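You operate a simulated robot arm through the tools that you are given. There is no shell and no other tool.

You are at the controls of a simulated robot arm. One attempt, no reset.

TASK
Put things in order on the top of the wooden table. At the end: the brown lid prop is on the brown box; the green peg stands where the black post stood; the sanding pad stands where the brown lid prop stood; the black post stands where the sanding pad stood; whatever was shut is shut again. Leave all else as you found it, and nothing knocked over.

The check looks at the end state, three seconds after you hand in, the way a careful person would. Anything else that was tipped, shoved, dropped, spilled or broken makes it a failure. Lids that push on must go on centred and level and be pressed home; caps that screw on are set level and turned clockwise until they are tight.

THE ROBOT
A 7-joint arm with a two-finger parallel gripper, fixed in place. Base frame: the origin is at the foot of the arm, x ahead of it, y to its left, z up; the work surface is at about z = 0. Readings come in cm, rad, newtons and seconds.
With the tool pointing down near the work surface it reaches from about 24 to 62 cm from the base axis. Its first joint turns from -1.152 to 1.152 rad. Payload 2.6 kg.
The TCP is the grasp point between the finger pads, 3 cm short of the fingertips. In the tool frame z runs along the fingers and y along their closing line. Largest opening 9.4 cm; finger width 2.8, thickness 1; the body of the gripper, 5 by 9.6 cm, starts 5.5 cm behind the TCP.
Orientation is that of the tool frame in the base frame, as a unit quaternion [x, y, z, w]. With the fingers straight down and closing along the base's y, the tool's x points along the base's -x, its y along +y and its z along -z.

THE INTERFACE
- The arm moves only by the tool arm_command. Its argument "deltas" is a list of rows, each an object (a shift or turn left out is 0, a gripper value left out holds the last) with "travel": the shift along the tool's x, y, z in units of 200 mm (1.0 is 200 mm), a list of three; "delta_rot": the turn, a rotation vector about the tool's x, y, z in units of 60 degrees (1.0 is 60 degrees), a list of three. In form: [{"travel": [x, y, z], "delta_rot": [ax, ay, az]}, ...]. A call has 1 to 20 rows; each row is the pose to reach, as a shift and turn from the pose commanded when the call began, along the tool's axes at that moment. "jaw" is the opening, from 0 (shut) to 1 (fully open), set as the call begins (left out, the last holds). A call with a number of a shift or a turn outside -1 to 1 is refused whole. Rows are played at 5 a second. More than 5 cm and 0.15 rad between two rows, or a gripper value outside its range, and nothing of the call is played. Where a pose cannot be reached the arm comes as near as it can. A force on the tool above 40 N (or 10 N above the force at the start of the call, whichever is more), or a blocked arm, ends the call early, and 0.2 s more pass. The fingers move at their own pace (about 7.2 cm/s each) and stop on an object; they squeeze with about 20 N. The grip force told is the motor's: it shows also when the fingers shut on nothing. Time passes only in rows, and 0.2 s behind the last, so rows that repeat a pose let the fingers close. It gives the time, the measured TCP pose, the force on the tool (base axes), the opening and the grip force at its end, in the units of the frame above (readings bear some noise), with the torque about the TCP (base axes, N m) and any sound that the robot's microphone picked up, and new pictures: "views" is both (left out), scene, wrist or none.
- Cameras (640 x 400 px; columns grow to the right, rows downward): "scene" is fixed at [2.31, 42.03, 57.28]; the picture's right is [-0.88, -0.47, 0.00], its down [-0.24, 0.44, -0.86] and it looks along [0.41, -0.76, -0.51] (base axes); focal length 376 px, centre (320, 200). "wrist" rides on the gripper at [7.6, 1.4, -10.2] in the tool frame; the picture's right is [-0.18, 0.98, 0.00], its down [-0.75, -0.14, -0.64] and it looks along [-0.63, -0.12, 0.77] (tool axes); focal length 243 px, centre (320, 200). There is no depth. A picture from a camera that has moved, and an enlarged one, comes with that camera's place and axes in the base frame and with its lens.
- inspect(camera, box): a new picture of the part [left, top, right, bottom] of that camera's present view, enlarged. The clock stands still meanwhile.
- finish_job(): hands the job in; it is judged then, once.

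Nothing tells you positions but the pictures and the camera data. Unless the task says otherwise, let go and move clear before handing in.

The tools are called by a JSON object that holds its "method" and its "body". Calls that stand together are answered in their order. arm_command: Moves the arm, as the interface text tells. Its arguments: {"type":"object","properties":{"deltas":{"type":"array","items":{"type":"object","properties":{"travel":{"type":"array","items":{"type":"number"}},"delta_rot":{"type":"array","items":{"type":"number"}}}}},"jaw":{"type":"number"},"views":{"type":"string","enum":["both","scene","wrist","none"]}},"required":["deltas"]} The other tools are called the same way: inspect (camera, box) takes an enlarged picture of a part of a camera's view; finish_job () hands the job in.

At the start:

```text
time_s: 0.0
tool_pos: [35.94, 3.88, 37.91]
tcp_rot: [0.0, 1.0, 0.0, 0.0]
wrist_force: [-0.6, -1.2, -0.3]
ft_torque: [-0.03, 0.02, -0.01]
grip_width: 9.39
gripper_force: 0.0
```

scene: 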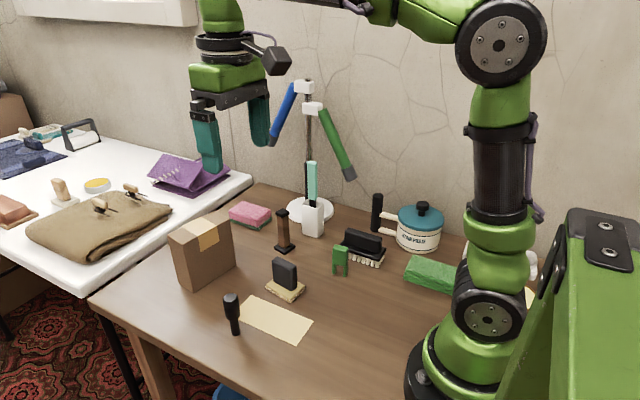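
wrist: 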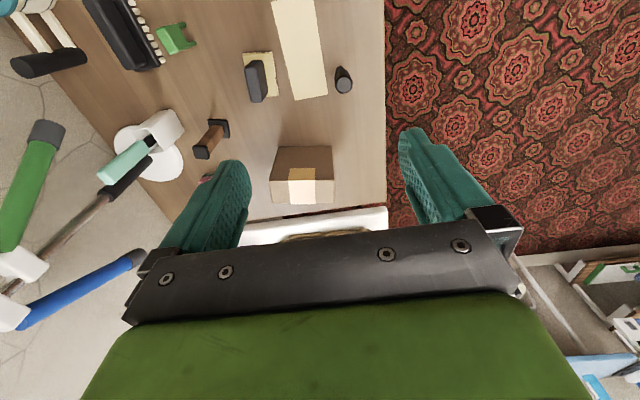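

I see a wooden table with a cardboard box, a black post near the front edge, a sanding block, a brown prop, a green peg and more. I'll look closer before moving.

{"method": "inspect", "body": {"camera": "scene", "box": [150, 180, 350, 345]}}

{"method": "inspect", "body": {"camera": "scene", "box": [320, 170, 560, 320]}}

{"method": "inspect", "body": {"camera": "wrist", "box": [0, 0, 400, 220]}}

```text
2.42 times, centred on (250, 262) of scene
camera zoom: at [2.31, 42.03, 57.28], right [-0.88, -0.47, 0.0], down [-0.24, 0.44, -0.86], along [0.41, -0.76, -0.51], focal length 911 px, centre (490, 48)
```

zoom: 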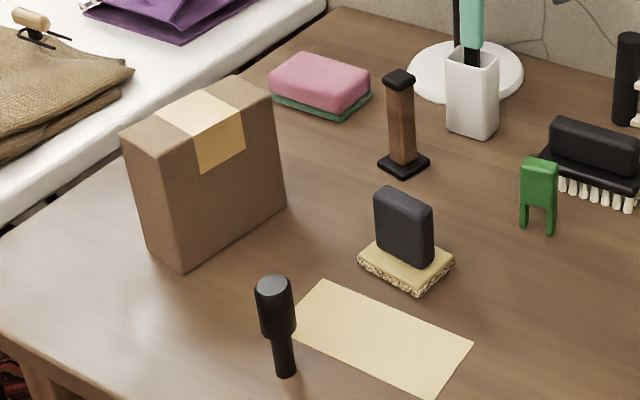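

```text
2.67 times, centred on (440, 245) of scene
camera zoom: at [2.31, 42.03, 57.28], right [-0.88, -0.47, 0.0], down [-0.24, 0.44, -0.86], along [0.41, -0.76, -0.51], focal length 1002 px, centre (0, 80)
```

zoom: 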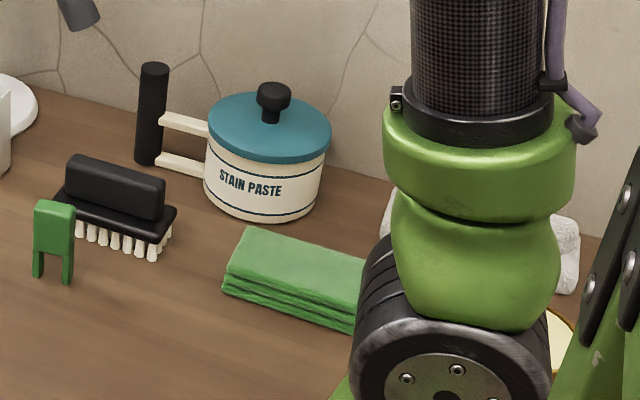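

```text
1.60 times, centred on (200, 110) of wrist
camera zoom: at [28.26, 5.41, 48.37], right [0.18, 0.98, 0.0], down [0.75, -0.14, 0.64], along [0.63, -0.12, -0.77], focal length 388 px, centre (512, 344)
```

zoom: 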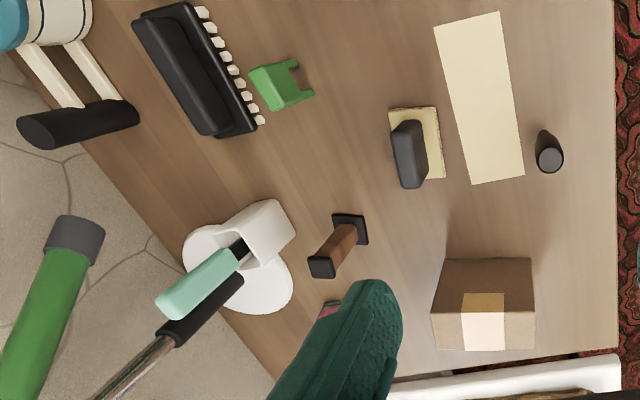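

The black post stands near (38.6, 7.6), the sanding pad near (36, -6), the brown prop near (44.6, -18.6) and the green peg near (28.5, -16.3). The box is near (54.7, -3) and about 12.5 cm high. First I'll move over the prop to refine its position.

{"method": "arm_command", "body": {"deltas": [{"travel": [-0.07, -0.13, 0.1]}, {"travel": [-0.15, -0.27, 0.2]}, {"travel": [-0.22, -0.4, 0.3]}, {"travel": [-0.29, -0.53, 0.4]}, {"travel": [-0.36, -0.67, 0.5]}, {"travel": [-0.435, -0.8, 0.6]}, {"travel": [-0.435, -0.8, 0.6]}], "jaw": 1}}

```text
time_s: 1.6
tool_pos: [44.61, -12.22, 25.87]
tcp_rot: [0.0, 1.0, 0.0, 0.0]
wrist_force: [-0.7, 0.8, 0.4]
ft_torque: [0.01, 0.0, -0.02]
grip_width: 9.4
gripper_force: 0.2
camera wrist: at [37.02, -10.66, 36.29], right [0.18, 0.98, 0.0], down [0.75, -0.14, 0.64], along [0.63, -0.12, -0.77], focal length 243 px, centre (320, 200)
```

scene: 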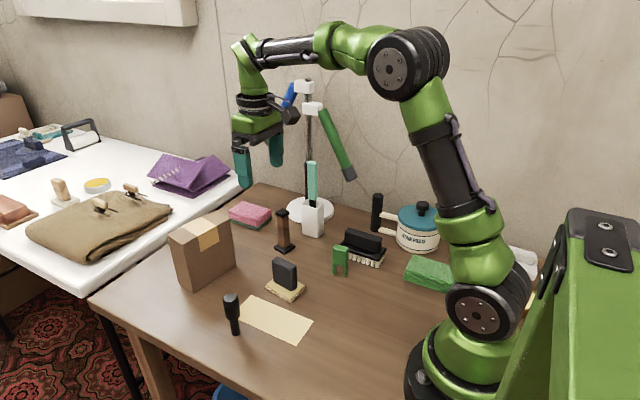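
wrist: 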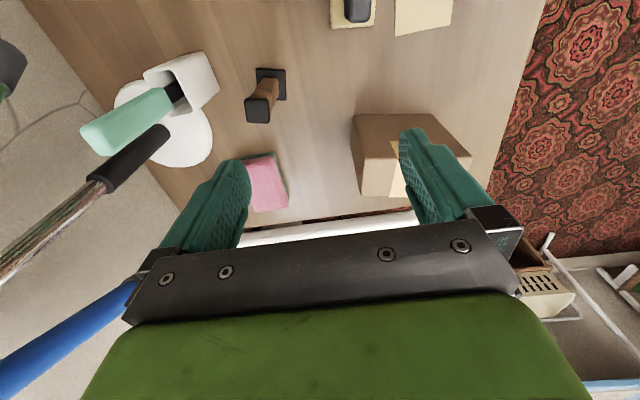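

The prop is near (44.8, -19.0). I'll check its orientation close up.

{"method": "inspect", "body": {"camera": "wrist", "box": [200, 40, 328, 140]}}

{"method": "inspect", "body": {"camera": "wrist", "box": [320, 80, 520, 220]}}

{"method": "inspect", "body": {"camera": "scene", "box": [225, 190, 345, 265]}}

{"method": "inspect", "body": {"camera": "scene", "box": [150, 200, 270, 300]}}

```text
4.00 times, centred on (264, 90) of wrist
camera zoom: at [37.02, -10.66, 36.29], right [0.18, 0.98, 0.0], down [0.75, -0.14, 0.64], along [0.63, -0.12, -0.77], focal length 970 px, centre (544, 640)
```

zoom: 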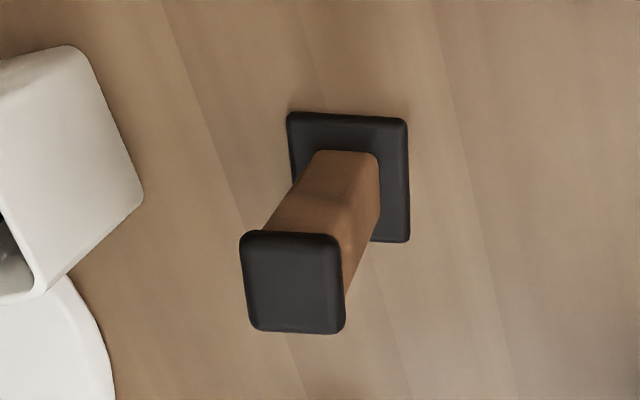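

```text
2.86 times, centred on (420, 150) of wrist
camera zoom: at [37.02, -10.66, 36.29], right [0.18, 0.98, 0.0], down [0.75, -0.14, 0.64], along [0.63, -0.12, -0.77], focal length 693 px, centre (34, 343)
```

zoom: 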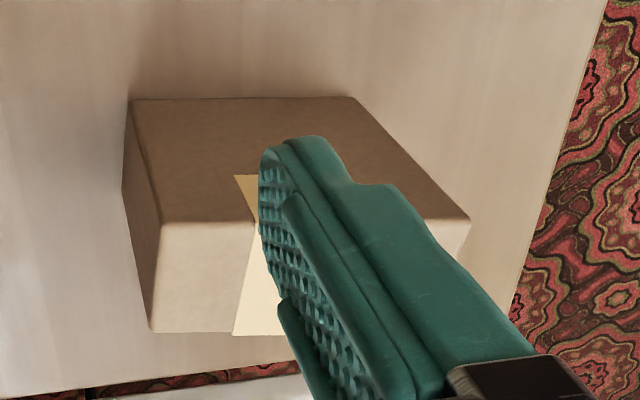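

```text
5.33 times, centred on (285, 228) of scene
camera zoom: at [2.31, 42.02, 57.28], right [-0.88, -0.47, 0.0], down [-0.24, 0.44, -0.86], along [0.41, -0.76, -0.51], focal length 2005 px, centre (507, 53)
```

zoom: 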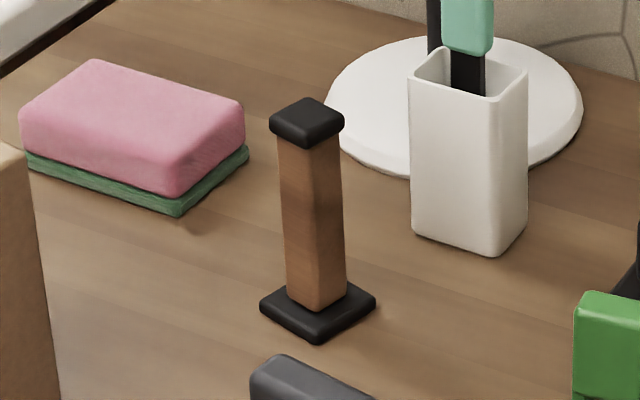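

```text
4.00 times, centred on (210, 250) of scene
camera zoom: at [2.31, 42.02, 57.28], right [-0.88, -0.47, 0.0], down [-0.24, 0.44, -0.86], along [0.41, -0.76, -0.51], focal length 1504 px, centre (760, 0)
```

zoom: 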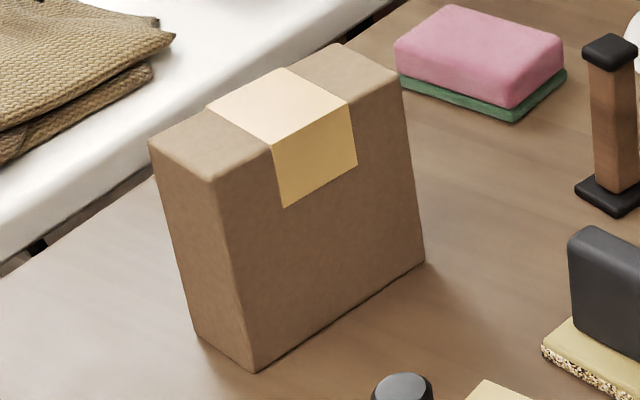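

The prop's square sides are turned about 13.7° from the base axes, and the box has nearly the same turn. I'll align the gripper with a narrowed opening and come down above the prop.

{"method": "arm_command", "body": {"deltas": [{"travel": [-0.003, -0.1, 0.05], "delta_rot": [0, 0, 0.06]}, {"travel": [-0.006, -0.2, 0.15], "delta_rot": [0, 0, 0.12]}, {"travel": [-0.009, -0.28, 0.27], "delta_rot": [0, 0, 0.18]}, {"travel": [-0.013, -0.334, 0.38], "delta_rot": [0, 0, 0.228]}, {"travel": [-0.013, -0.334, 0.49], "delta_rot": [0, 0, 0.228]}, {"travel": [-0.013, -0.334, 0.49], "delta_rot": [0, 0, 0.228]}], "jaw": 0.65}}

```text
time_s: 3.0
tool_pos: [44.93, -18.78, 16.19]
tcp_rot: [0.119, 0.993, 0.0, 0.0]
wrist_force: [-0.9, 0.0, -0.3]
ft_torque: [0.0, 0.01, 0.03]
grip_width: 6.12
gripper_force: 0.0
camera wrist: at [37.83, -15.56, 26.59], right [0.41, 0.91, 0.0], down [0.7, -0.32, 0.64], along [0.59, -0.26, -0.77], focal length 243 px, centre (320, 200)
```

scene: 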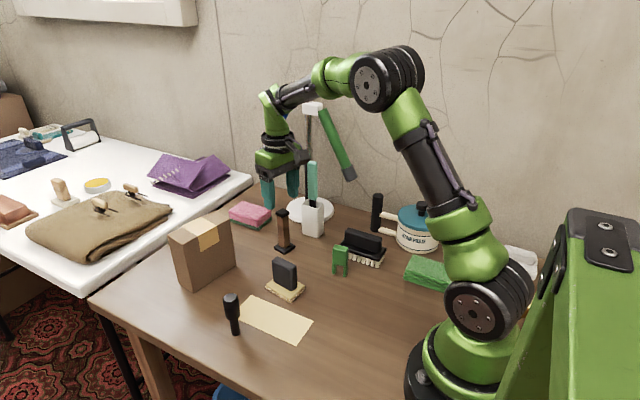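
wrist: 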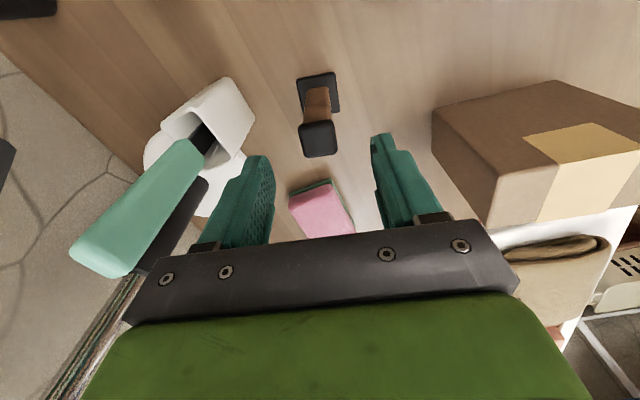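

The prop's cap sits right under the TCP at (44.95, -18.8), and the cup and its utensil are clear by more than 2 cm. I'll descend, then close.

{"method": "arm_command", "body": {"deltas": [{"travel": [0, 0, 0.1]}, {"travel": [0, 0, 0.2]}, {"travel": [0, 0, 0.28]}, {"travel": [0, 0, 0.36]}, {"travel": [0, 0, 0.435]}, {"travel": [0, 0, 0.435]}]}}

{"method": "arm_command", "body": {"deltas": [{"travel": [0, 0, 0]}, {"travel": [0, 0, 0]}, {"travel": [0, 0, 0]}, {"travel": [0, 0, 0]}], "jaw": 0}}

```text
time_s: 4.4
tool_pos: [44.87, -18.89, 7.59]
tcp_rot: [0.119, 0.993, -0.001, 0.0]
wrist_force: [0.2, 0.0, 0.5]
ft_torque: [0.02, -0.02, -0.02]
grip_width: 6.11
gripper_force: 0.1
camera wrist: at [37.81, -15.56, 17.85], right [0.41, 0.91, 0.0], down [0.7, -0.32, 0.64], along [0.59, -0.26, -0.77], focal length 243 px, centre (320, 200)
```

scene: 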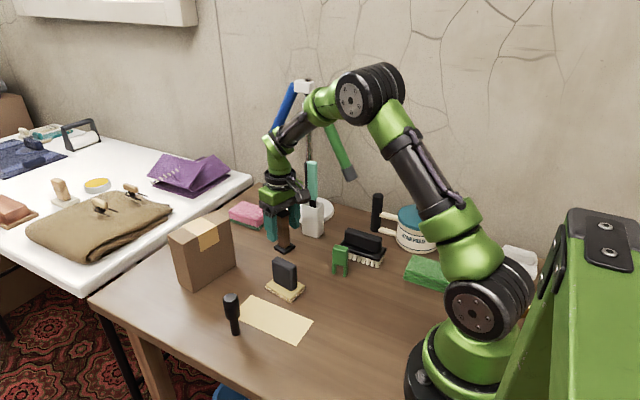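
wrist: 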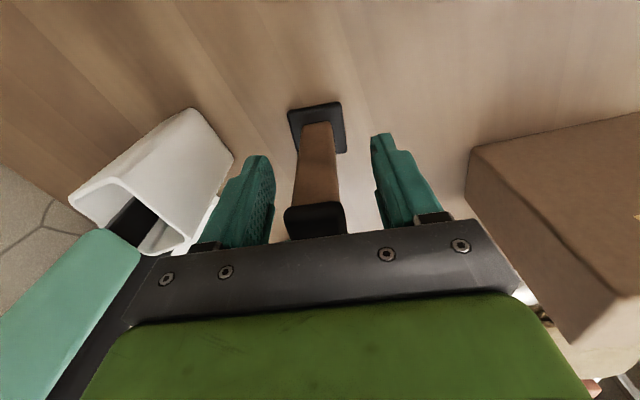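

```text
time_s: 5.4
tool_pos: [44.83, -18.86, 7.38]
tcp_rot: [0.118, 0.993, 0.0, 0.0]
wrist_force: [0.3, -0.8, 0.2]
ft_torque: [0.0, 0.0, -0.01]
grip_width: 3.02
gripper_force: 20.0
camera wrist: at [37.81, -15.55, 17.87], right [0.41, 0.91, 0.0], down [0.7, -0.32, 0.64], along [0.58, -0.26, -0.77], focal length 243 px, centre (320, 200)
```

scene: 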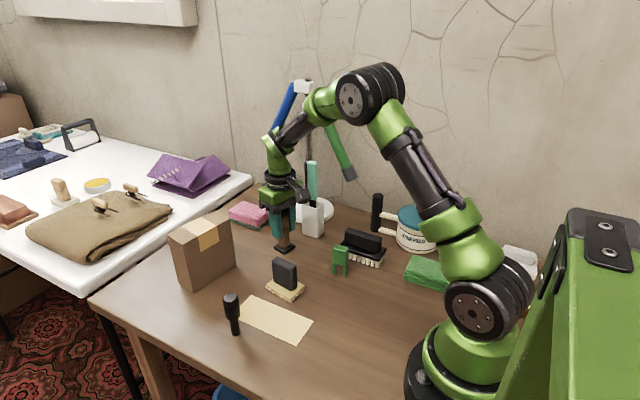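
wrist: 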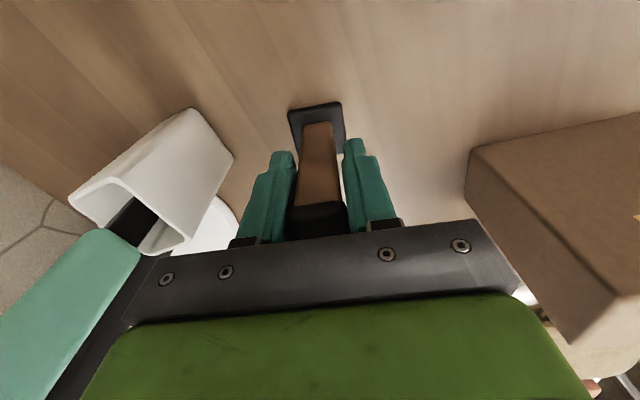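

Gripped at the cap with 3.0 cm between the fingers. The prop's place is (44.87, -18.87). Now I'll lift it straight up.

{"method": "arm_command", "body": {"deltas": [{"travel": [0, 0, -0.04]}, {"travel": [0, 0, -0.12]}, {"travel": [0, 0, -0.24]}, {"travel": [0, 0, -0.38]}, {"travel": [0, 0, -0.52]}, {"travel": [0, 0, -0.66]}, {"travel": [0, 0, -0.78]}, {"travel": [0, 0, -0.85]}, {"travel": [0, 0, -0.85]}]}}

```text
time_s: 7.4
tool_pos: [44.78, -18.81, 24.61]
tcp_rot: [0.12, 0.993, 0.0, 0.0]
wrist_force: [-0.6, 0.5, -0.7]
ft_torque: [-0.01, 0.03, 0.02]
grip_width: 3.0
gripper_force: 19.8
camera wrist: at [37.76, -15.56, 34.88], right [0.41, 0.91, 0.0], down [0.7, -0.32, 0.64], along [0.59, -0.26, -0.77], focal length 243 px, centre (320, 200)
```

scene: 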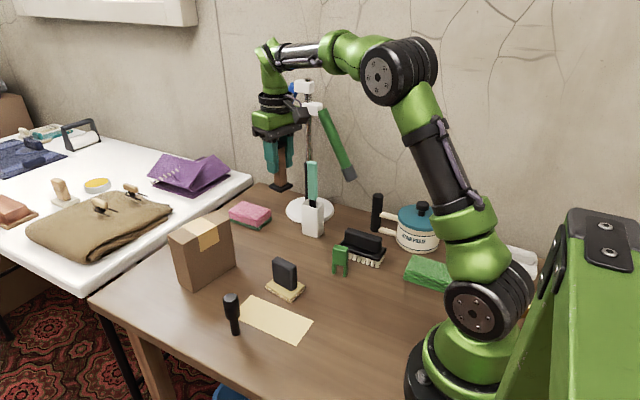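
wrist: 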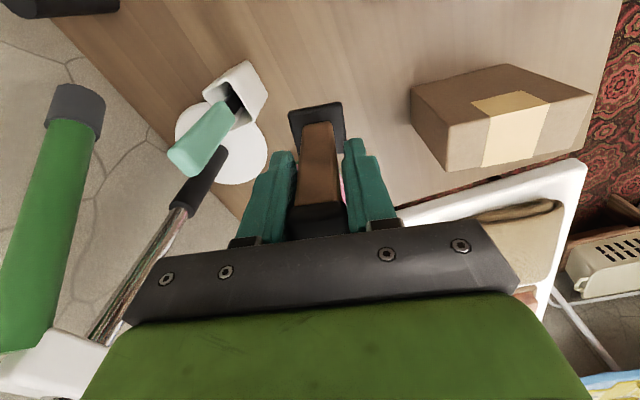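

The prop is held firmly and upright. I'll zoom on the box from this view to fix its top centre.

{"method": "inspect", "body": {"camera": "wrist", "box": [400, 50, 608, 180]}}

{"method": "inspect", "body": {"camera": "scene", "box": [235, 85, 331, 195]}}

```text
3.08 times, centred on (504, 115) of wrist
camera zoom: at [37.76, -15.56, 34.88], right [0.41, 0.91, 0.0], down [0.7, -0.32, 0.64], along [0.59, -0.26, -0.77], focal length 746 px, centre (-246, 462)
```

zoom: 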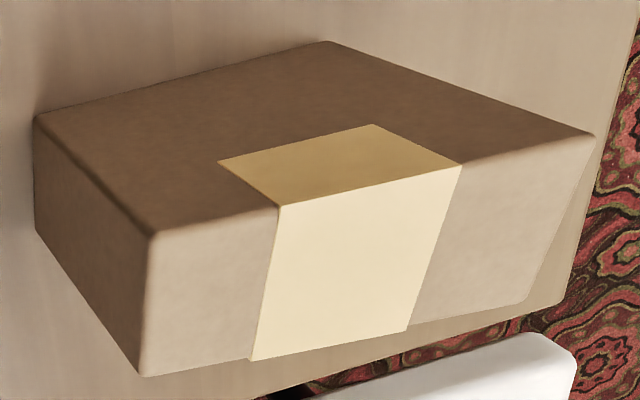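

```text
3.64 times, centred on (283, 140) of scene
camera zoom: at [2.31, 42.03, 57.28], right [-0.88, -0.47, 0.0], down [-0.24, 0.44, -0.86], along [0.41, -0.76, -0.51], focal length 1367 px, centre (454, 418)
```

zoom: 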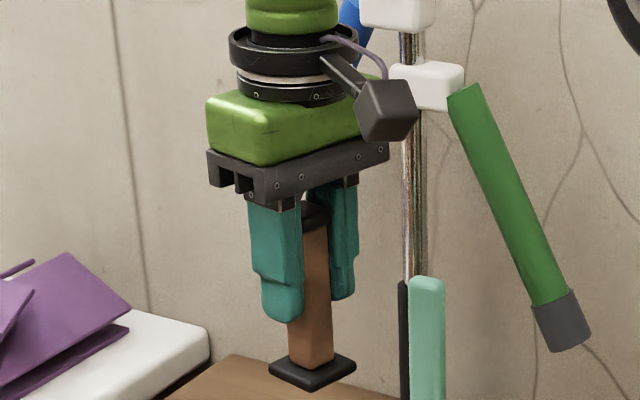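

Combining both cameras, the box top centre is about (55.0, -2.6), turned about 11°. I'll carry the prop over there at z≈24.6.

{"method": "arm_command", "body": {"deltas": [{"travel": [-0.03, 0.09, 0], "delta_rot": [0, 0, -0.01]}, {"travel": [-0.08, 0.24, 0], "delta_rot": [0, 0, -0.02]}, {"travel": [-0.14, 0.42, 0], "delta_rot": [0, 0, -0.03]}, {"travel": [-0.2, 0.6, 0], "delta_rot": [0, 0, -0.04]}, {"travel": [-0.26, 0.77, 0], "delta_rot": [0, 0, -0.04]}, {"travel": [-0.29, 0.87, 0], "delta_rot": [0, 0, -0.04]}, {"travel": [-0.304, 0.908, 0], "delta_rot": [0, 0, -0.04]}, {"travel": [-0.304, 0.908, 0], "delta_rot": [0, 0, -0.04]}, {"travel": [-0.304, 0.908, 0], "delta_rot": [0, 0, -0.04]}]}}

{"method": "inspect", "body": {"camera": "scene", "box": [150, 150, 280, 300]}}

{"method": "inspect", "body": {"camera": "wrist", "box": [200, 60, 460, 240]}}

```text
time_s: 9.4
tool_pos: [55.09, -2.52, 24.41]
tcp_rot: [0.099, 0.995, 0.001, -0.001]
wrist_force: [0.0, -0.6, -0.8]
ft_torque: [-0.04, -0.02, -0.01]
grip_width: 3.0
gripper_force: 20.0
camera wrist: at [47.85, 0.4, 34.85], right [0.37, 0.93, 0.0], down [0.71, -0.29, 0.64], along [0.6, -0.24, -0.77], focal length 243 px, centre (320, 200)
```

scene: 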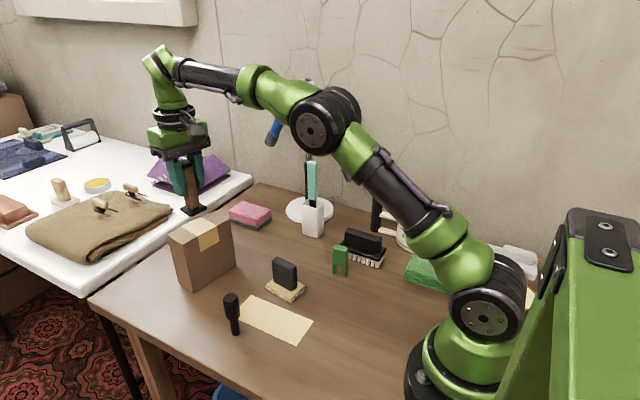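
wrist: 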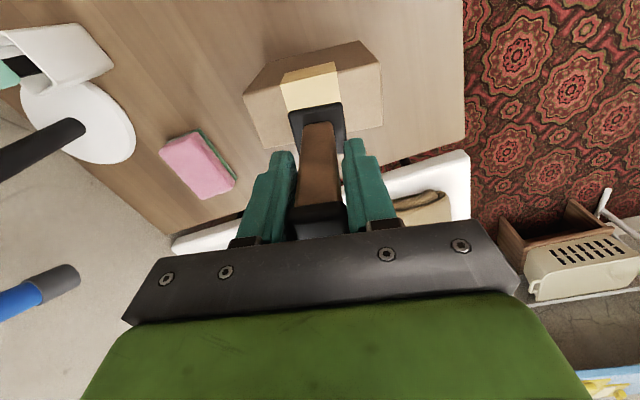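

```text
2.67 times, centred on (215, 225) of scene
camera zoom: at [2.31, 42.03, 57.28], right [-0.88, -0.47, 0.0], down [-0.24, 0.44, -0.86], along [0.41, -0.76, -0.51], focal length 1002 px, centre (600, 133)
```

zoom: 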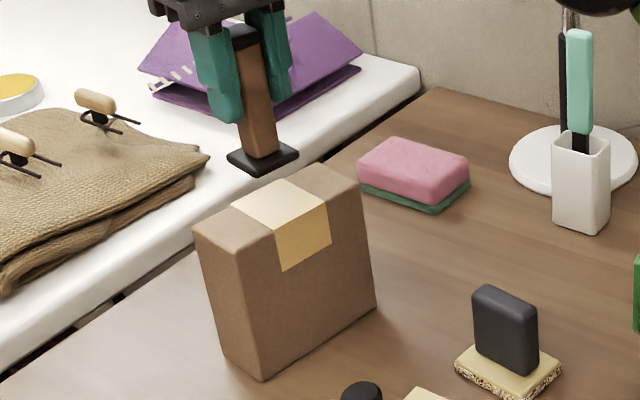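

```text
2.22 times, centred on (330, 150) of wrist
camera zoom: at [47.85, 0.4, 34.85], right [0.37, 0.93, 0.0], down [0.71, -0.29, 0.64], along [0.6, -0.24, -0.77], focal length 539 px, centre (298, 311)
```

zoom: 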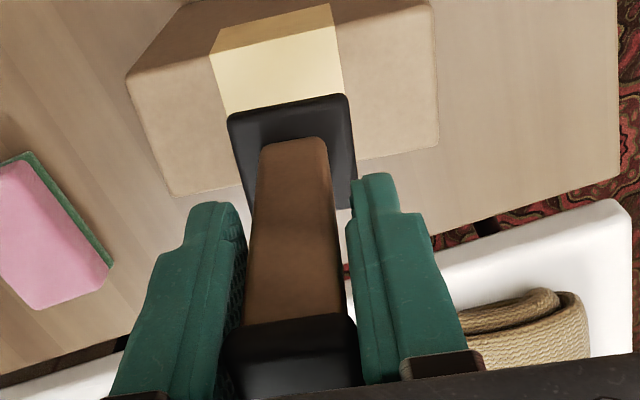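

The prop is nearly above the box centre, which I compute as (55.1, -2.9). I'll check whether the prop hangs plumb.

{"method": "inspect", "body": {"camera": "scene", "box": [150, 145, 230, 225]}}

```text
5.00 times, centred on (190, 185) of scene
camera zoom: at [2.31, 42.03, 57.28], right [-0.88, -0.47, 0.0], down [-0.24, 0.44, -0.86], along [0.41, -0.76, -0.51], focal length 1880 px, centre (970, 275)
```

zoom: 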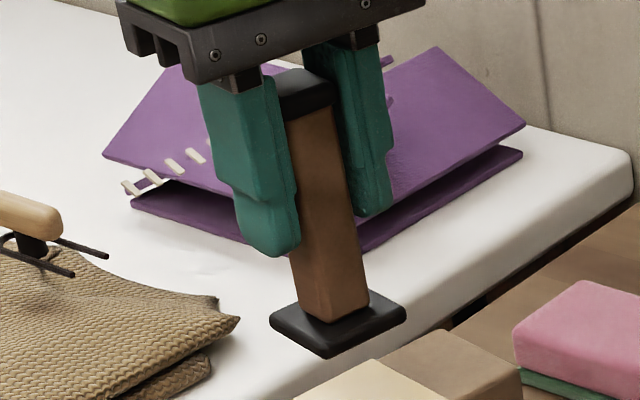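

Compared with the grasp picture, the prop hasn't shifted in the hand. I'll lower it with a small y correction, stopping just above the box.

{"method": "arm_command", "body": {"deltas": [{"travel": [-0.003, -0.015, 0.03]}, {"travel": [-0.003, -0.015, 0.08]}, {"travel": [-0.003, -0.015, 0.12]}, {"travel": [-0.003, -0.015, 0.15]}, {"travel": [-0.003, -0.015, 0.17]}, {"travel": [-0.003, -0.015, 0.18]}, {"travel": [-0.003, -0.015, 0.18]}]}}

{"method": "inspect", "body": {"camera": "scene", "box": [150, 160, 270, 300]}}

{"method": "inspect", "body": {"camera": "wrist", "box": [220, 50, 420, 175]}}

```text
time_s: 11.0
tool_pos: [55.09, -2.91, 20.9]
tcp_rot: [0.098, 0.995, 0.0, 0.0]
wrist_force: [0.9, 0.7, -0.4]
ft_torque: [-0.02, 0.04, -0.02]
grip_width: 2.99
gripper_force: 20.1
camera wrist: at [47.85, 0.07, 31.25], right [0.37, 0.93, 0.0], down [0.71, -0.29, 0.64], along [0.6, -0.24, -0.77], focal length 243 px, centre (320, 200)
```

scene: 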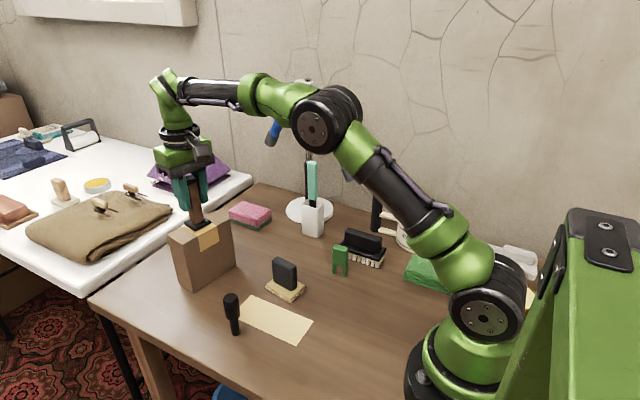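
wrist: 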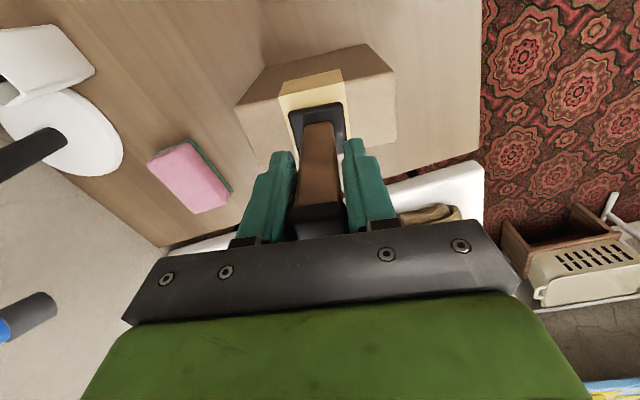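

```text
2.86 times, centred on (210, 230) of scene
camera zoom: at [2.31, 42.03, 57.28], right [-0.88, -0.47, 0.0], down [-0.24, 0.44, -0.86], along [0.41, -0.76, -0.51], focal length 1074 px, centre (634, 114)
```

zoom: 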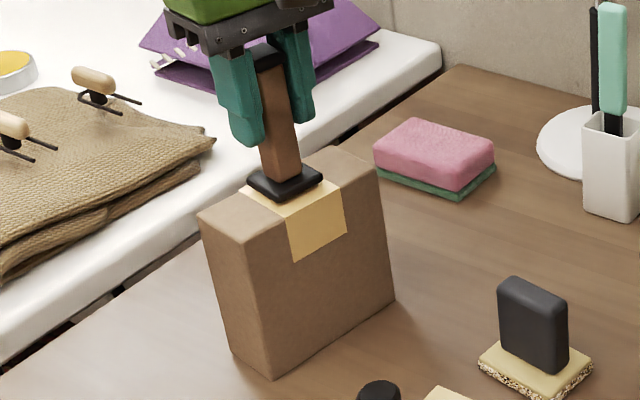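

```text
3.20 times, centred on (320, 112) of wrist
camera zoom: at [47.85, 0.07, 31.25], right [0.37, 0.93, 0.0], down [0.71, -0.29, 0.64], along [0.6, -0.24, -0.77], focal length 776 px, centre (320, 480)
```

zoom: 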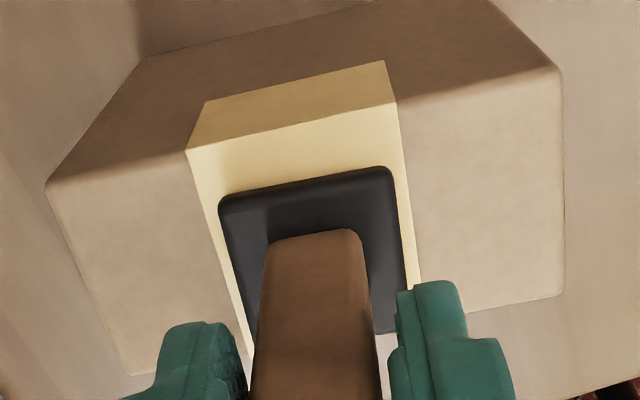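

The base is nearly centred on the box top. I'll lower the last stretch in small steps.

{"method": "arm_command", "body": {"deltas": [{"travel": [0.005, 0, 0.01]}, {"travel": [0.005, 0, 0.02]}, {"travel": [0.005, 0, 0.026]}, {"travel": [0.005, 0, 0.032]}, {"travel": [0.005, 0, 0.036]}, {"travel": [0.005, 0, 0.036]}], "views": "none"}}

{"method": "inspect", "body": {"camera": "scene", "box": [165, 170, 245, 250]}}

```text
time_s: 12.4
tool_pos: [54.9, -2.87, 20.58]
tcp_rot: [0.098, 0.995, 0.0, 0.004]
wrist_force: [-5.4, -1.7, 28.0]
ft_torque: [0.07, 0.16, 0.03]
grip_width: 3.02
gripper_force: 20.0
```

```text
5.00 times, centred on (205, 210) of scene
camera zoom: at [2.29, 42.03, 57.28], right [-0.88, -0.47, 0.0], down [-0.24, 0.44, -0.86], along [0.41, -0.76, -0.5], focal length 1880 px, centre (895, 150)
```

zoom: 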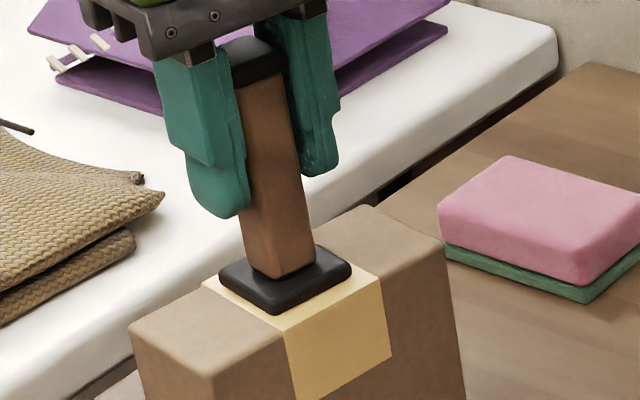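

It touched at z≈20.6, carrying 28 N. I'll ease the load off before letting go.

{"method": "arm_command", "body": {"deltas": [{"travel": [0, 0, -0.008]}, {"travel": [0, 0, -0.014]}, {"travel": [0, 0, -0.018]}, {"travel": [0, 0, -0.018]}], "views": "none"}}

{"method": "inspect", "body": {"camera": "scene", "box": [165, 170, 245, 250]}}

{"method": "inspect", "body": {"camera": "wrist", "box": [220, 50, 420, 175]}}

```text
time_s: 13.4
tool_pos: [54.88, -2.91, 20.51]
tcp_rot: [0.098, 0.995, 0.001, -0.001]
wrist_force: [2.2, -1.1, 7.1]
ft_torque: [-0.05, -0.3, -0.03]
grip_width: 3.01
gripper_force: 19.6
```

```text
5.00 times, centred on (205, 210) of scene
camera zoom: at [2.3, 42.03, 57.28], right [-0.88, -0.47, 0.0], down [-0.24, 0.44, -0.86], along [0.41, -0.76, -0.5], focal length 1880 px, centre (895, 150)
```

zoom: 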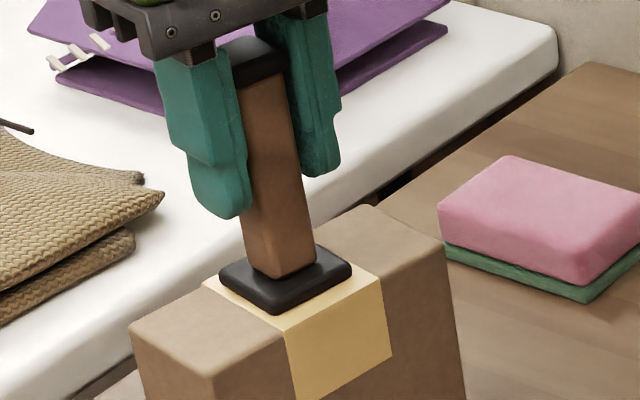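

```text
3.20 times, centred on (320, 112) of wrist
camera zoom: at [47.76, 0.11, 30.82], right [0.37, 0.93, 0.0], down [0.71, -0.29, 0.64], along [0.59, -0.24, -0.77], focal length 776 px, centre (320, 480)
```

zoom: 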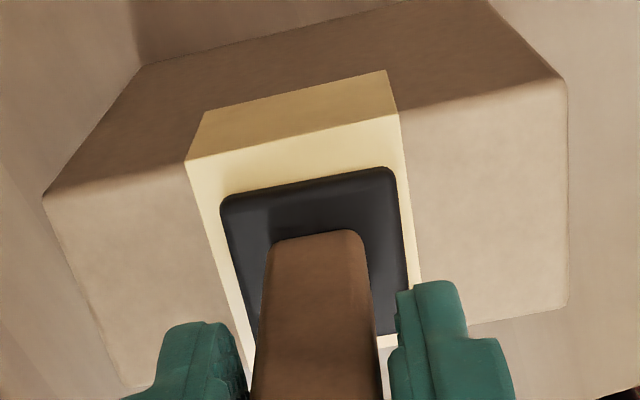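

The load is down to 7 N and the base sits flat within the top face. I'll let go now.

{"method": "arm_command", "body": {"deltas": [{"travel": [0, 0, 0]}, {"travel": [0, 0, 0]}, {"travel": [0, 0, 0]}], "jaw": 0.6}}

{"method": "inspect", "body": {"camera": "scene", "box": [165, 170, 245, 250]}}

```text
time_s: 14.2
tool_pos: [54.93, -2.79, 20.46]
tcp_rot: [0.098, 0.995, 0.0, 0.0]
wrist_force: [-0.7, -0.3, -1.1]
ft_torque: [0.03, -0.01, 0.02]
grip_width: 5.68
gripper_force: 0.1
camera wrist: at [47.77, 0.12, 30.89], right [0.37, 0.93, 0.0], down [0.71, -0.29, 0.64], along [0.6, -0.24, -0.77], focal length 243 px, centre (320, 200)
```

scene: 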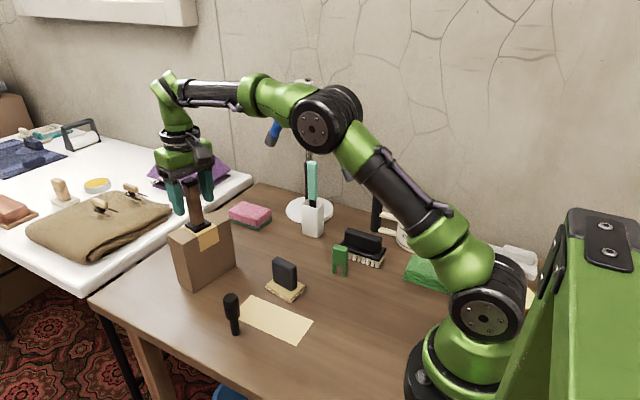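
wrist: 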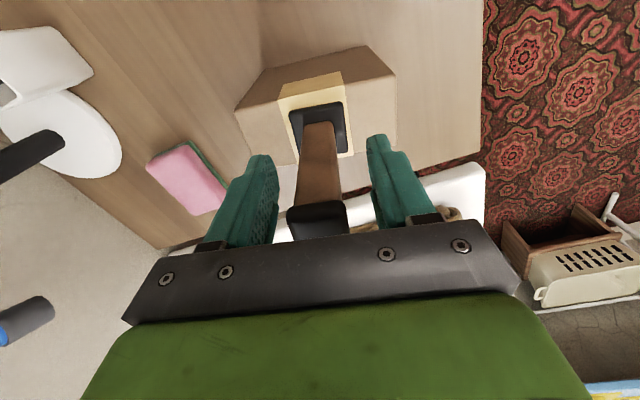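

```text
5.00 times, centred on (205, 210) of scene
camera zoom: at [2.31, 42.03, 57.28], right [-0.88, -0.47, 0.0], down [-0.24, 0.44, -0.86], along [0.41, -0.76, -0.51], focal length 1880 px, centre (895, 150)
```

zoom: 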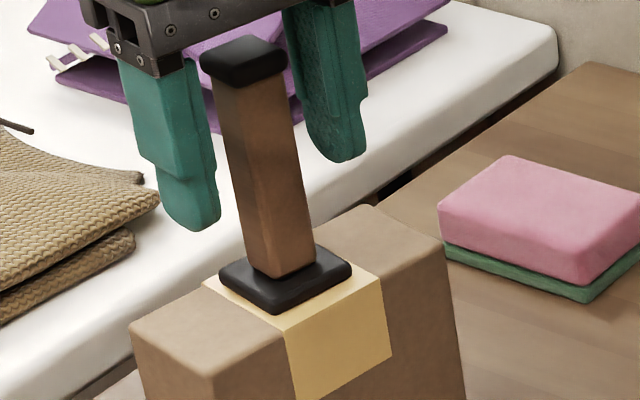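

The prop stands upright on the box. I'll rise clear of it and go look at the sanding pad.

{"method": "arm_command", "body": {"deltas": [{"travel": [0, 0, -0.06]}, {"travel": [0, 0, -0.18]}, {"travel": [0, 0, -0.32]}, {"travel": [0, 0, -0.45]}, {"travel": [0.05, -0.02, -0.48]}, {"travel": [0.2, -0.08, -0.48]}, {"travel": [0.4, -0.16, -0.45]}, {"travel": [0.6, -0.24, -0.38]}, {"travel": [0.78, -0.31, -0.3]}, {"travel": [0.875, -0.355, -0.225]}, {"travel": [0.875, -0.355, -0.225]}], "jaw": 0.6}}

{"method": "inspect", "body": {"camera": "wrist", "box": [200, 50, 440, 200]}}

{"method": "inspect", "body": {"camera": "scene", "box": [150, 170, 250, 300]}}

{"method": "inspect", "body": {"camera": "scene", "box": [215, 250, 319, 315]}}

```text
time_s: 16.6
tool_pos: [36.41, -6.43, 24.97]
tcp_rot: [0.098, 0.995, 0.0, 0.0]
wrist_force: [0.3, -0.3, 0.8]
ft_torque: [-0.01, -0.02, 0.01]
grip_width: 5.63
gripper_force: 0.1
camera wrist: at [29.12, -3.45, 35.34], right [0.37, 0.93, 0.0], down [0.71, -0.29, 0.64], along [0.6, -0.24, -0.77], focal length 243 px, centre (320, 200)
```

scene: 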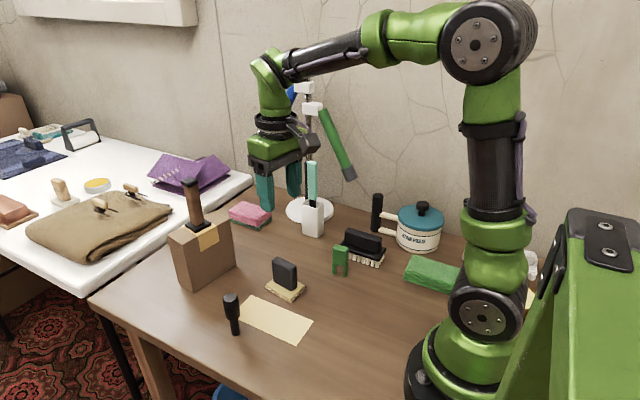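
wrist: 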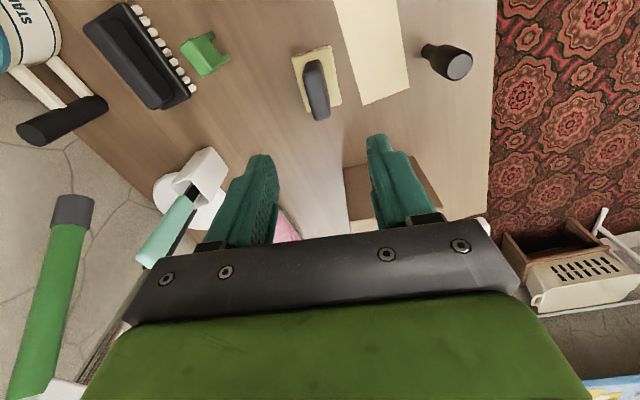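

```text
2.67 times, centred on (320, 125) of wrist
camera zoom: at [29.12, -3.45, 35.34], right [0.37, 0.93, 0.0], down [0.71, -0.29, 0.64], along [0.6, -0.24, -0.77], focal length 647 px, centre (320, 400)
```

zoom: 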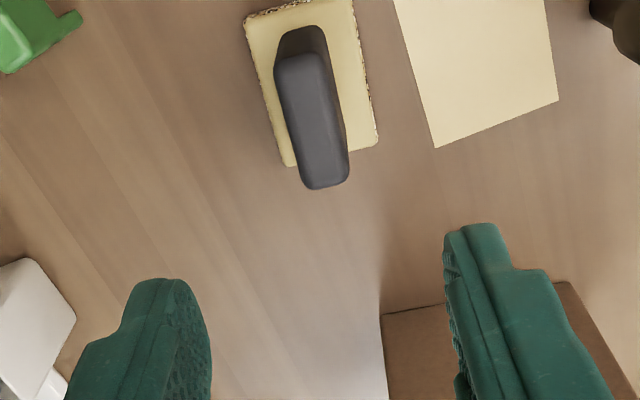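

```text
3.08 times, centred on (200, 235) of scene
camera zoom: at [2.31, 42.03, 57.28], right [-0.88, -0.47, 0.0], down [-0.24, 0.44, -0.86], along [0.41, -0.76, -0.51], focal length 1157 px, centre (689, 92)
```

zoom: 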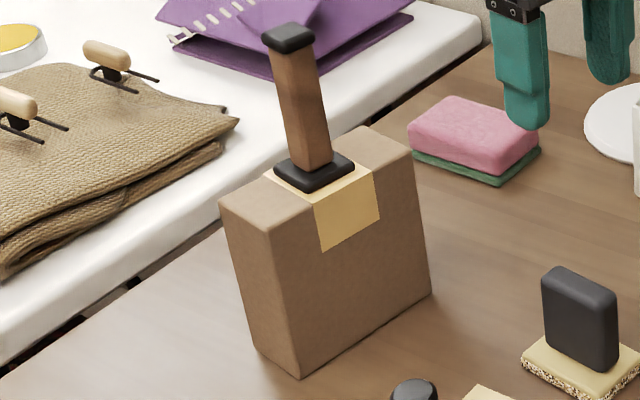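

```text
6.15 times, centred on (267, 282) of scene
camera zoom: at [2.31, 42.03, 57.28], right [-0.88, -0.47, 0.0], down [-0.24, 0.44, -0.86], along [0.41, -0.76, -0.51], focal length 2313 px, centre (646, -308)
```

zoom: 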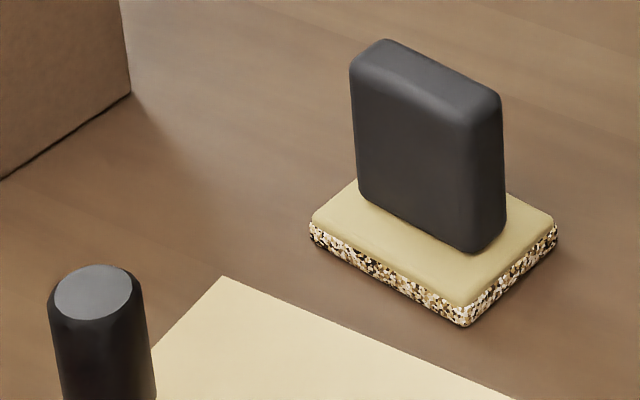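

The prop is well seated on the box. The pad's centre is (36.95, -6.9), turned about 7.5°, with its handle top at z≈6.9. I'll come down above it.

{"method": "arm_command", "body": {"deltas": [{"travel": [-0.01, -0.006, 0.1], "delta_rot": [0, 0, -0.02]}, {"travel": [-0.02, -0.012, 0.25], "delta_rot": [0, 0, -0.04]}, {"travel": [-0.032, -0.0176, 0.42], "delta_rot": [0, 0, -0.0625]}, {"travel": [-0.032, -0.0176, 0.57], "delta_rot": [0, 0, -0.0625]}, {"travel": [-0.032, -0.0176, 0.65], "delta_rot": [0, 0, -0.0625]}, {"travel": [-0.032, -0.0176, 0.65], "delta_rot": [0, 0, -0.0625]}], "jaw": 0.6, "views": "wrist"}}

{"method": "inspect", "body": {"camera": "wrist", "box": [240, 60, 400, 160]}}

```text
time_s: 18.0
tool_pos: [37.09, -6.89, 11.94]
tcp_rot: [0.066, 0.998, 0.0, 0.0]
wrist_force: [0.4, -0.1, 0.1]
ft_torque: [0.01, -0.01, -0.02]
grip_width: 5.65
gripper_force: 0.0
camera wrist: at [29.59, -4.36, 22.38], right [0.31, 0.95, 0.0], down [0.73, -0.24, 0.64], along [0.61, -0.2, -0.77], focal length 243 px, centre (320, 200)
```

wrist: 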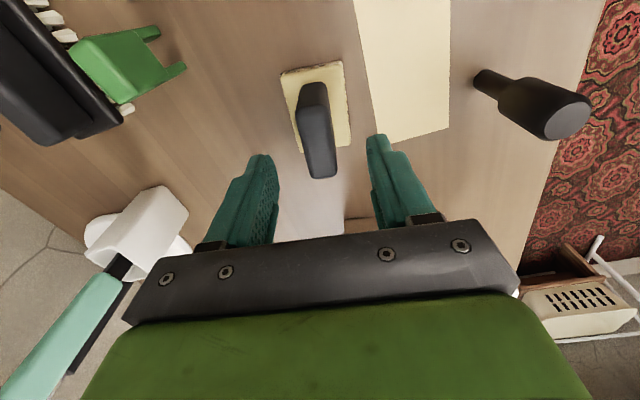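

```text
4.00 times, centred on (320, 110) of wrist
camera zoom: at [29.59, -4.36, 22.38], right [0.31, 0.95, 0.0], down [0.73, -0.24, 0.64], along [0.61, -0.2, -0.77], focal length 970 px, centre (320, 560)
```

zoom: 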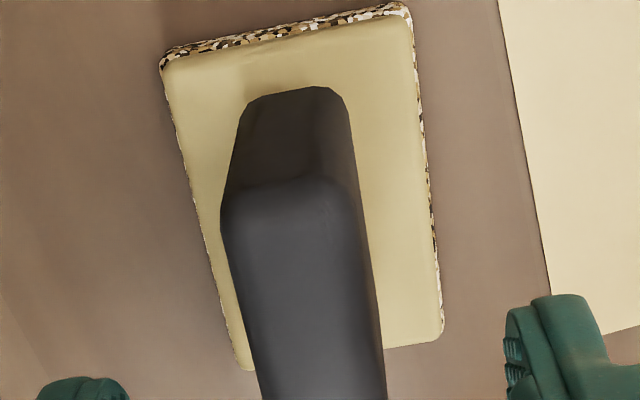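

The pad's centre is (36.9, -6.85) and the gripper is lined up with it. I'll descend over the handle and grip it.

{"method": "arm_command", "body": {"deltas": [{"travel": [0.006, 0.003, 0.1]}, {"travel": [0.006, 0.003, 0.2]}, {"travel": [0.006, 0.003, 0.28]}, {"travel": [0.006, 0.003, 0.335]}, {"travel": [0.006, 0.003, 0.335]}], "jaw": 0.6, "views": "none"}}

{"method": "arm_command", "body": {"deltas": [{"travel": [0, 0, 0]}, {"travel": [0, 0, 0]}, {"travel": [0, 0, 0]}, {"travel": [0, 0, 0]}], "jaw": 0}}

```text
time_s: 19.2
tool_pos: [36.8, -6.72, 5.38]
tcp_rot: [0.067, 0.998, 0.0, -0.001]
wrist_force: [0.2, -0.1, 0.5]
ft_torque: [0.01, 0.01, -0.03]
grip_width: 5.62
gripper_force: 0.0
```

```text
time_s: 20.2
tool_pos: [36.92, -6.8, 5.33]
tcp_rot: [0.065, 0.998, 0.0, 0.0]
wrist_force: [-0.5, -1.0, 0.0]
ft_torque: [0.0, 0.01, -0.01]
grip_width: 2.59
gripper_force: 20.1
camera wrist: at [29.49, -4.26, 15.72], right [0.31, 0.95, 0.0], down [0.73, -0.24, 0.64], along [0.61, -0.2, -0.77], focal length 243 px, centre (320, 200)
```

scene: 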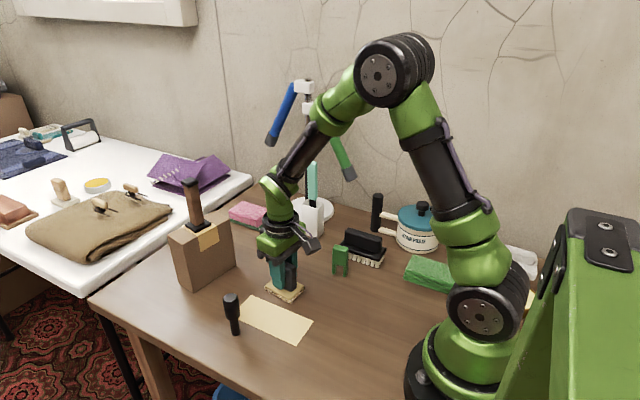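
wrist: 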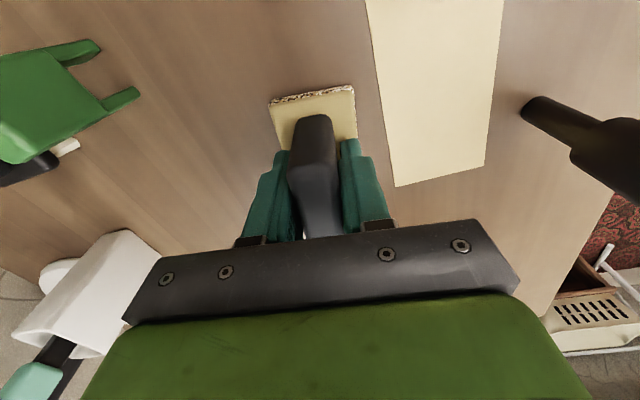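

Handle gripped at 2.6 cm. I'll lift the pad and carry it over the prop's old place at (44.87, -18.87).

{"method": "arm_command", "body": {"deltas": [{"travel": [0, 0, -0.04]}, {"travel": [0, 0, -0.12]}, {"travel": [0, 0, -0.25]}, {"travel": [-0.03, -0.035, -0.38]}, {"travel": [-0.11, -0.13, -0.4]}, {"travel": [-0.22, -0.26, -0.4]}, {"travel": [-0.33, -0.39, -0.4]}, {"travel": [-0.42, -0.49, -0.4]}, {"travel": [-0.473, -0.5465, -0.4]}, {"travel": [-0.473, -0.5465, -0.4]}, {"travel": [-0.473, -0.5465, -0.4]}]}}

{"method": "inspect", "body": {"camera": "scene", "box": [225, 160, 345, 260]}}

```text
time_s: 22.6
tool_pos: [44.81, -18.93, 13.4]
tcp_rot: [0.065, 0.998, 0.0, 0.0]
wrist_force: [0.2, 0.1, -1.3]
ft_torque: [0.0, 0.01, -0.02]
grip_width: 2.59
gripper_force: 20.0
camera wrist: at [37.39, -16.36, 23.78], right [0.31, 0.95, 0.0], down [0.73, -0.24, 0.64], along [0.61, -0.2, -0.77], focal length 243 px, centre (320, 200)
```

scene: 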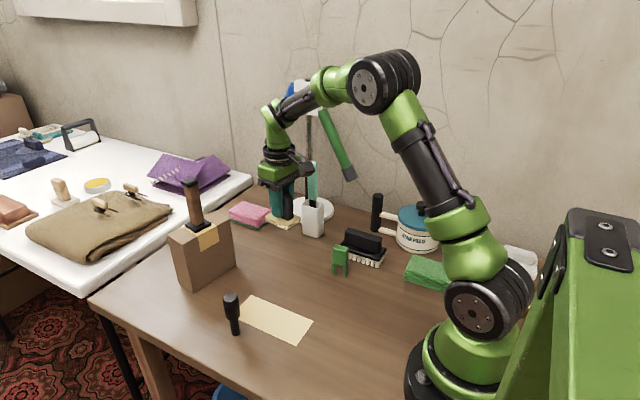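
wrist: 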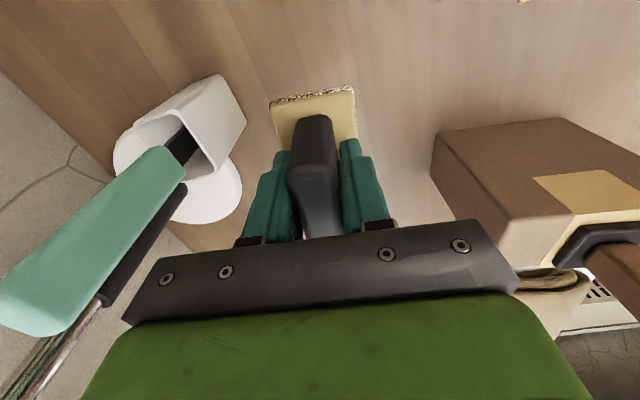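

```text
4.00 times, centred on (285, 210) of scene
camera zoom: at [2.31, 42.03, 57.28], right [-0.88, -0.47, 0.0], down [-0.24, 0.44, -0.86], along [0.41, -0.76, -0.51], focal length 1504 px, centre (460, 160)
```

zoom: 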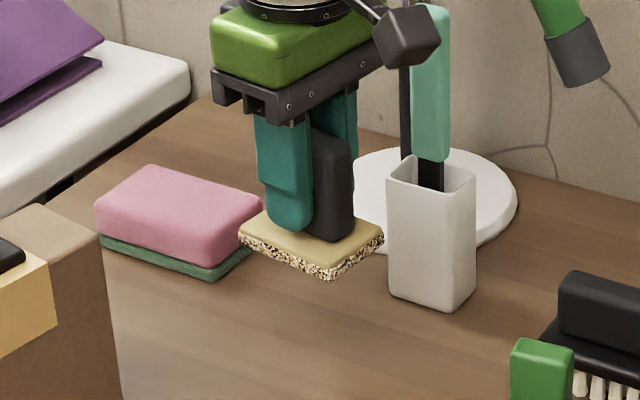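

The pad is level over the target spot. I'll lower it.

{"method": "arm_command", "body": {"deltas": [{"travel": [0, 0, 0.08]}, {"travel": [0, 0, 0.18]}, {"travel": [0, 0, 0.27]}, {"travel": [0, 0, 0.34]}, {"travel": [0, 0, 0.38]}, {"travel": [0, 0, 0.392]}, {"travel": [0, 0, 0.398]}, {"travel": [0, 0, 0.398]}], "views": "none"}}

```text
time_s: 24.4
tool_pos: [44.82, -18.94, 5.39]
tcp_rot: [0.065, 0.998, 0.0, 0.0]
wrist_force: [-0.4, 0.2, 0.1]
ft_torque: [0.01, -0.02, 0.0]
grip_width: 2.6
gripper_force: 20.4
```

{"method": "arm_command", "body": {"deltas": [{"travel": [0, 0, 0.003]}, {"travel": [0, 0, 0.006]}, {"travel": [0, 0, 0.006]}], "views": "none"}}

{"method": "inspect", "body": {"camera": "scene", "box": [235, 190, 331, 260]}}

```text
time_s: 25.2
tool_pos: [44.84, -18.84, 5.34]
tcp_rot: [0.067, 0.998, -0.001, 0.001]
wrist_force: [-3.1, 1.5, 8.0]
ft_torque: [0.03, 0.15, 0.05]
grip_width: 2.59
gripper_force: 20.1
```

```text
5.71 times, centred on (283, 225) of scene
camera zoom: at [2.3, 42.03, 57.28], right [-0.88, -0.47, 0.0], down [-0.24, 0.44, -0.86], along [0.41, -0.76, -0.5], focal length 2148 px, centre (531, 57)
```

zoom: 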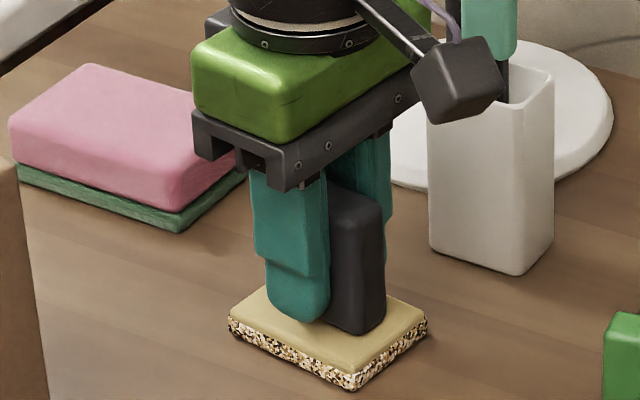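

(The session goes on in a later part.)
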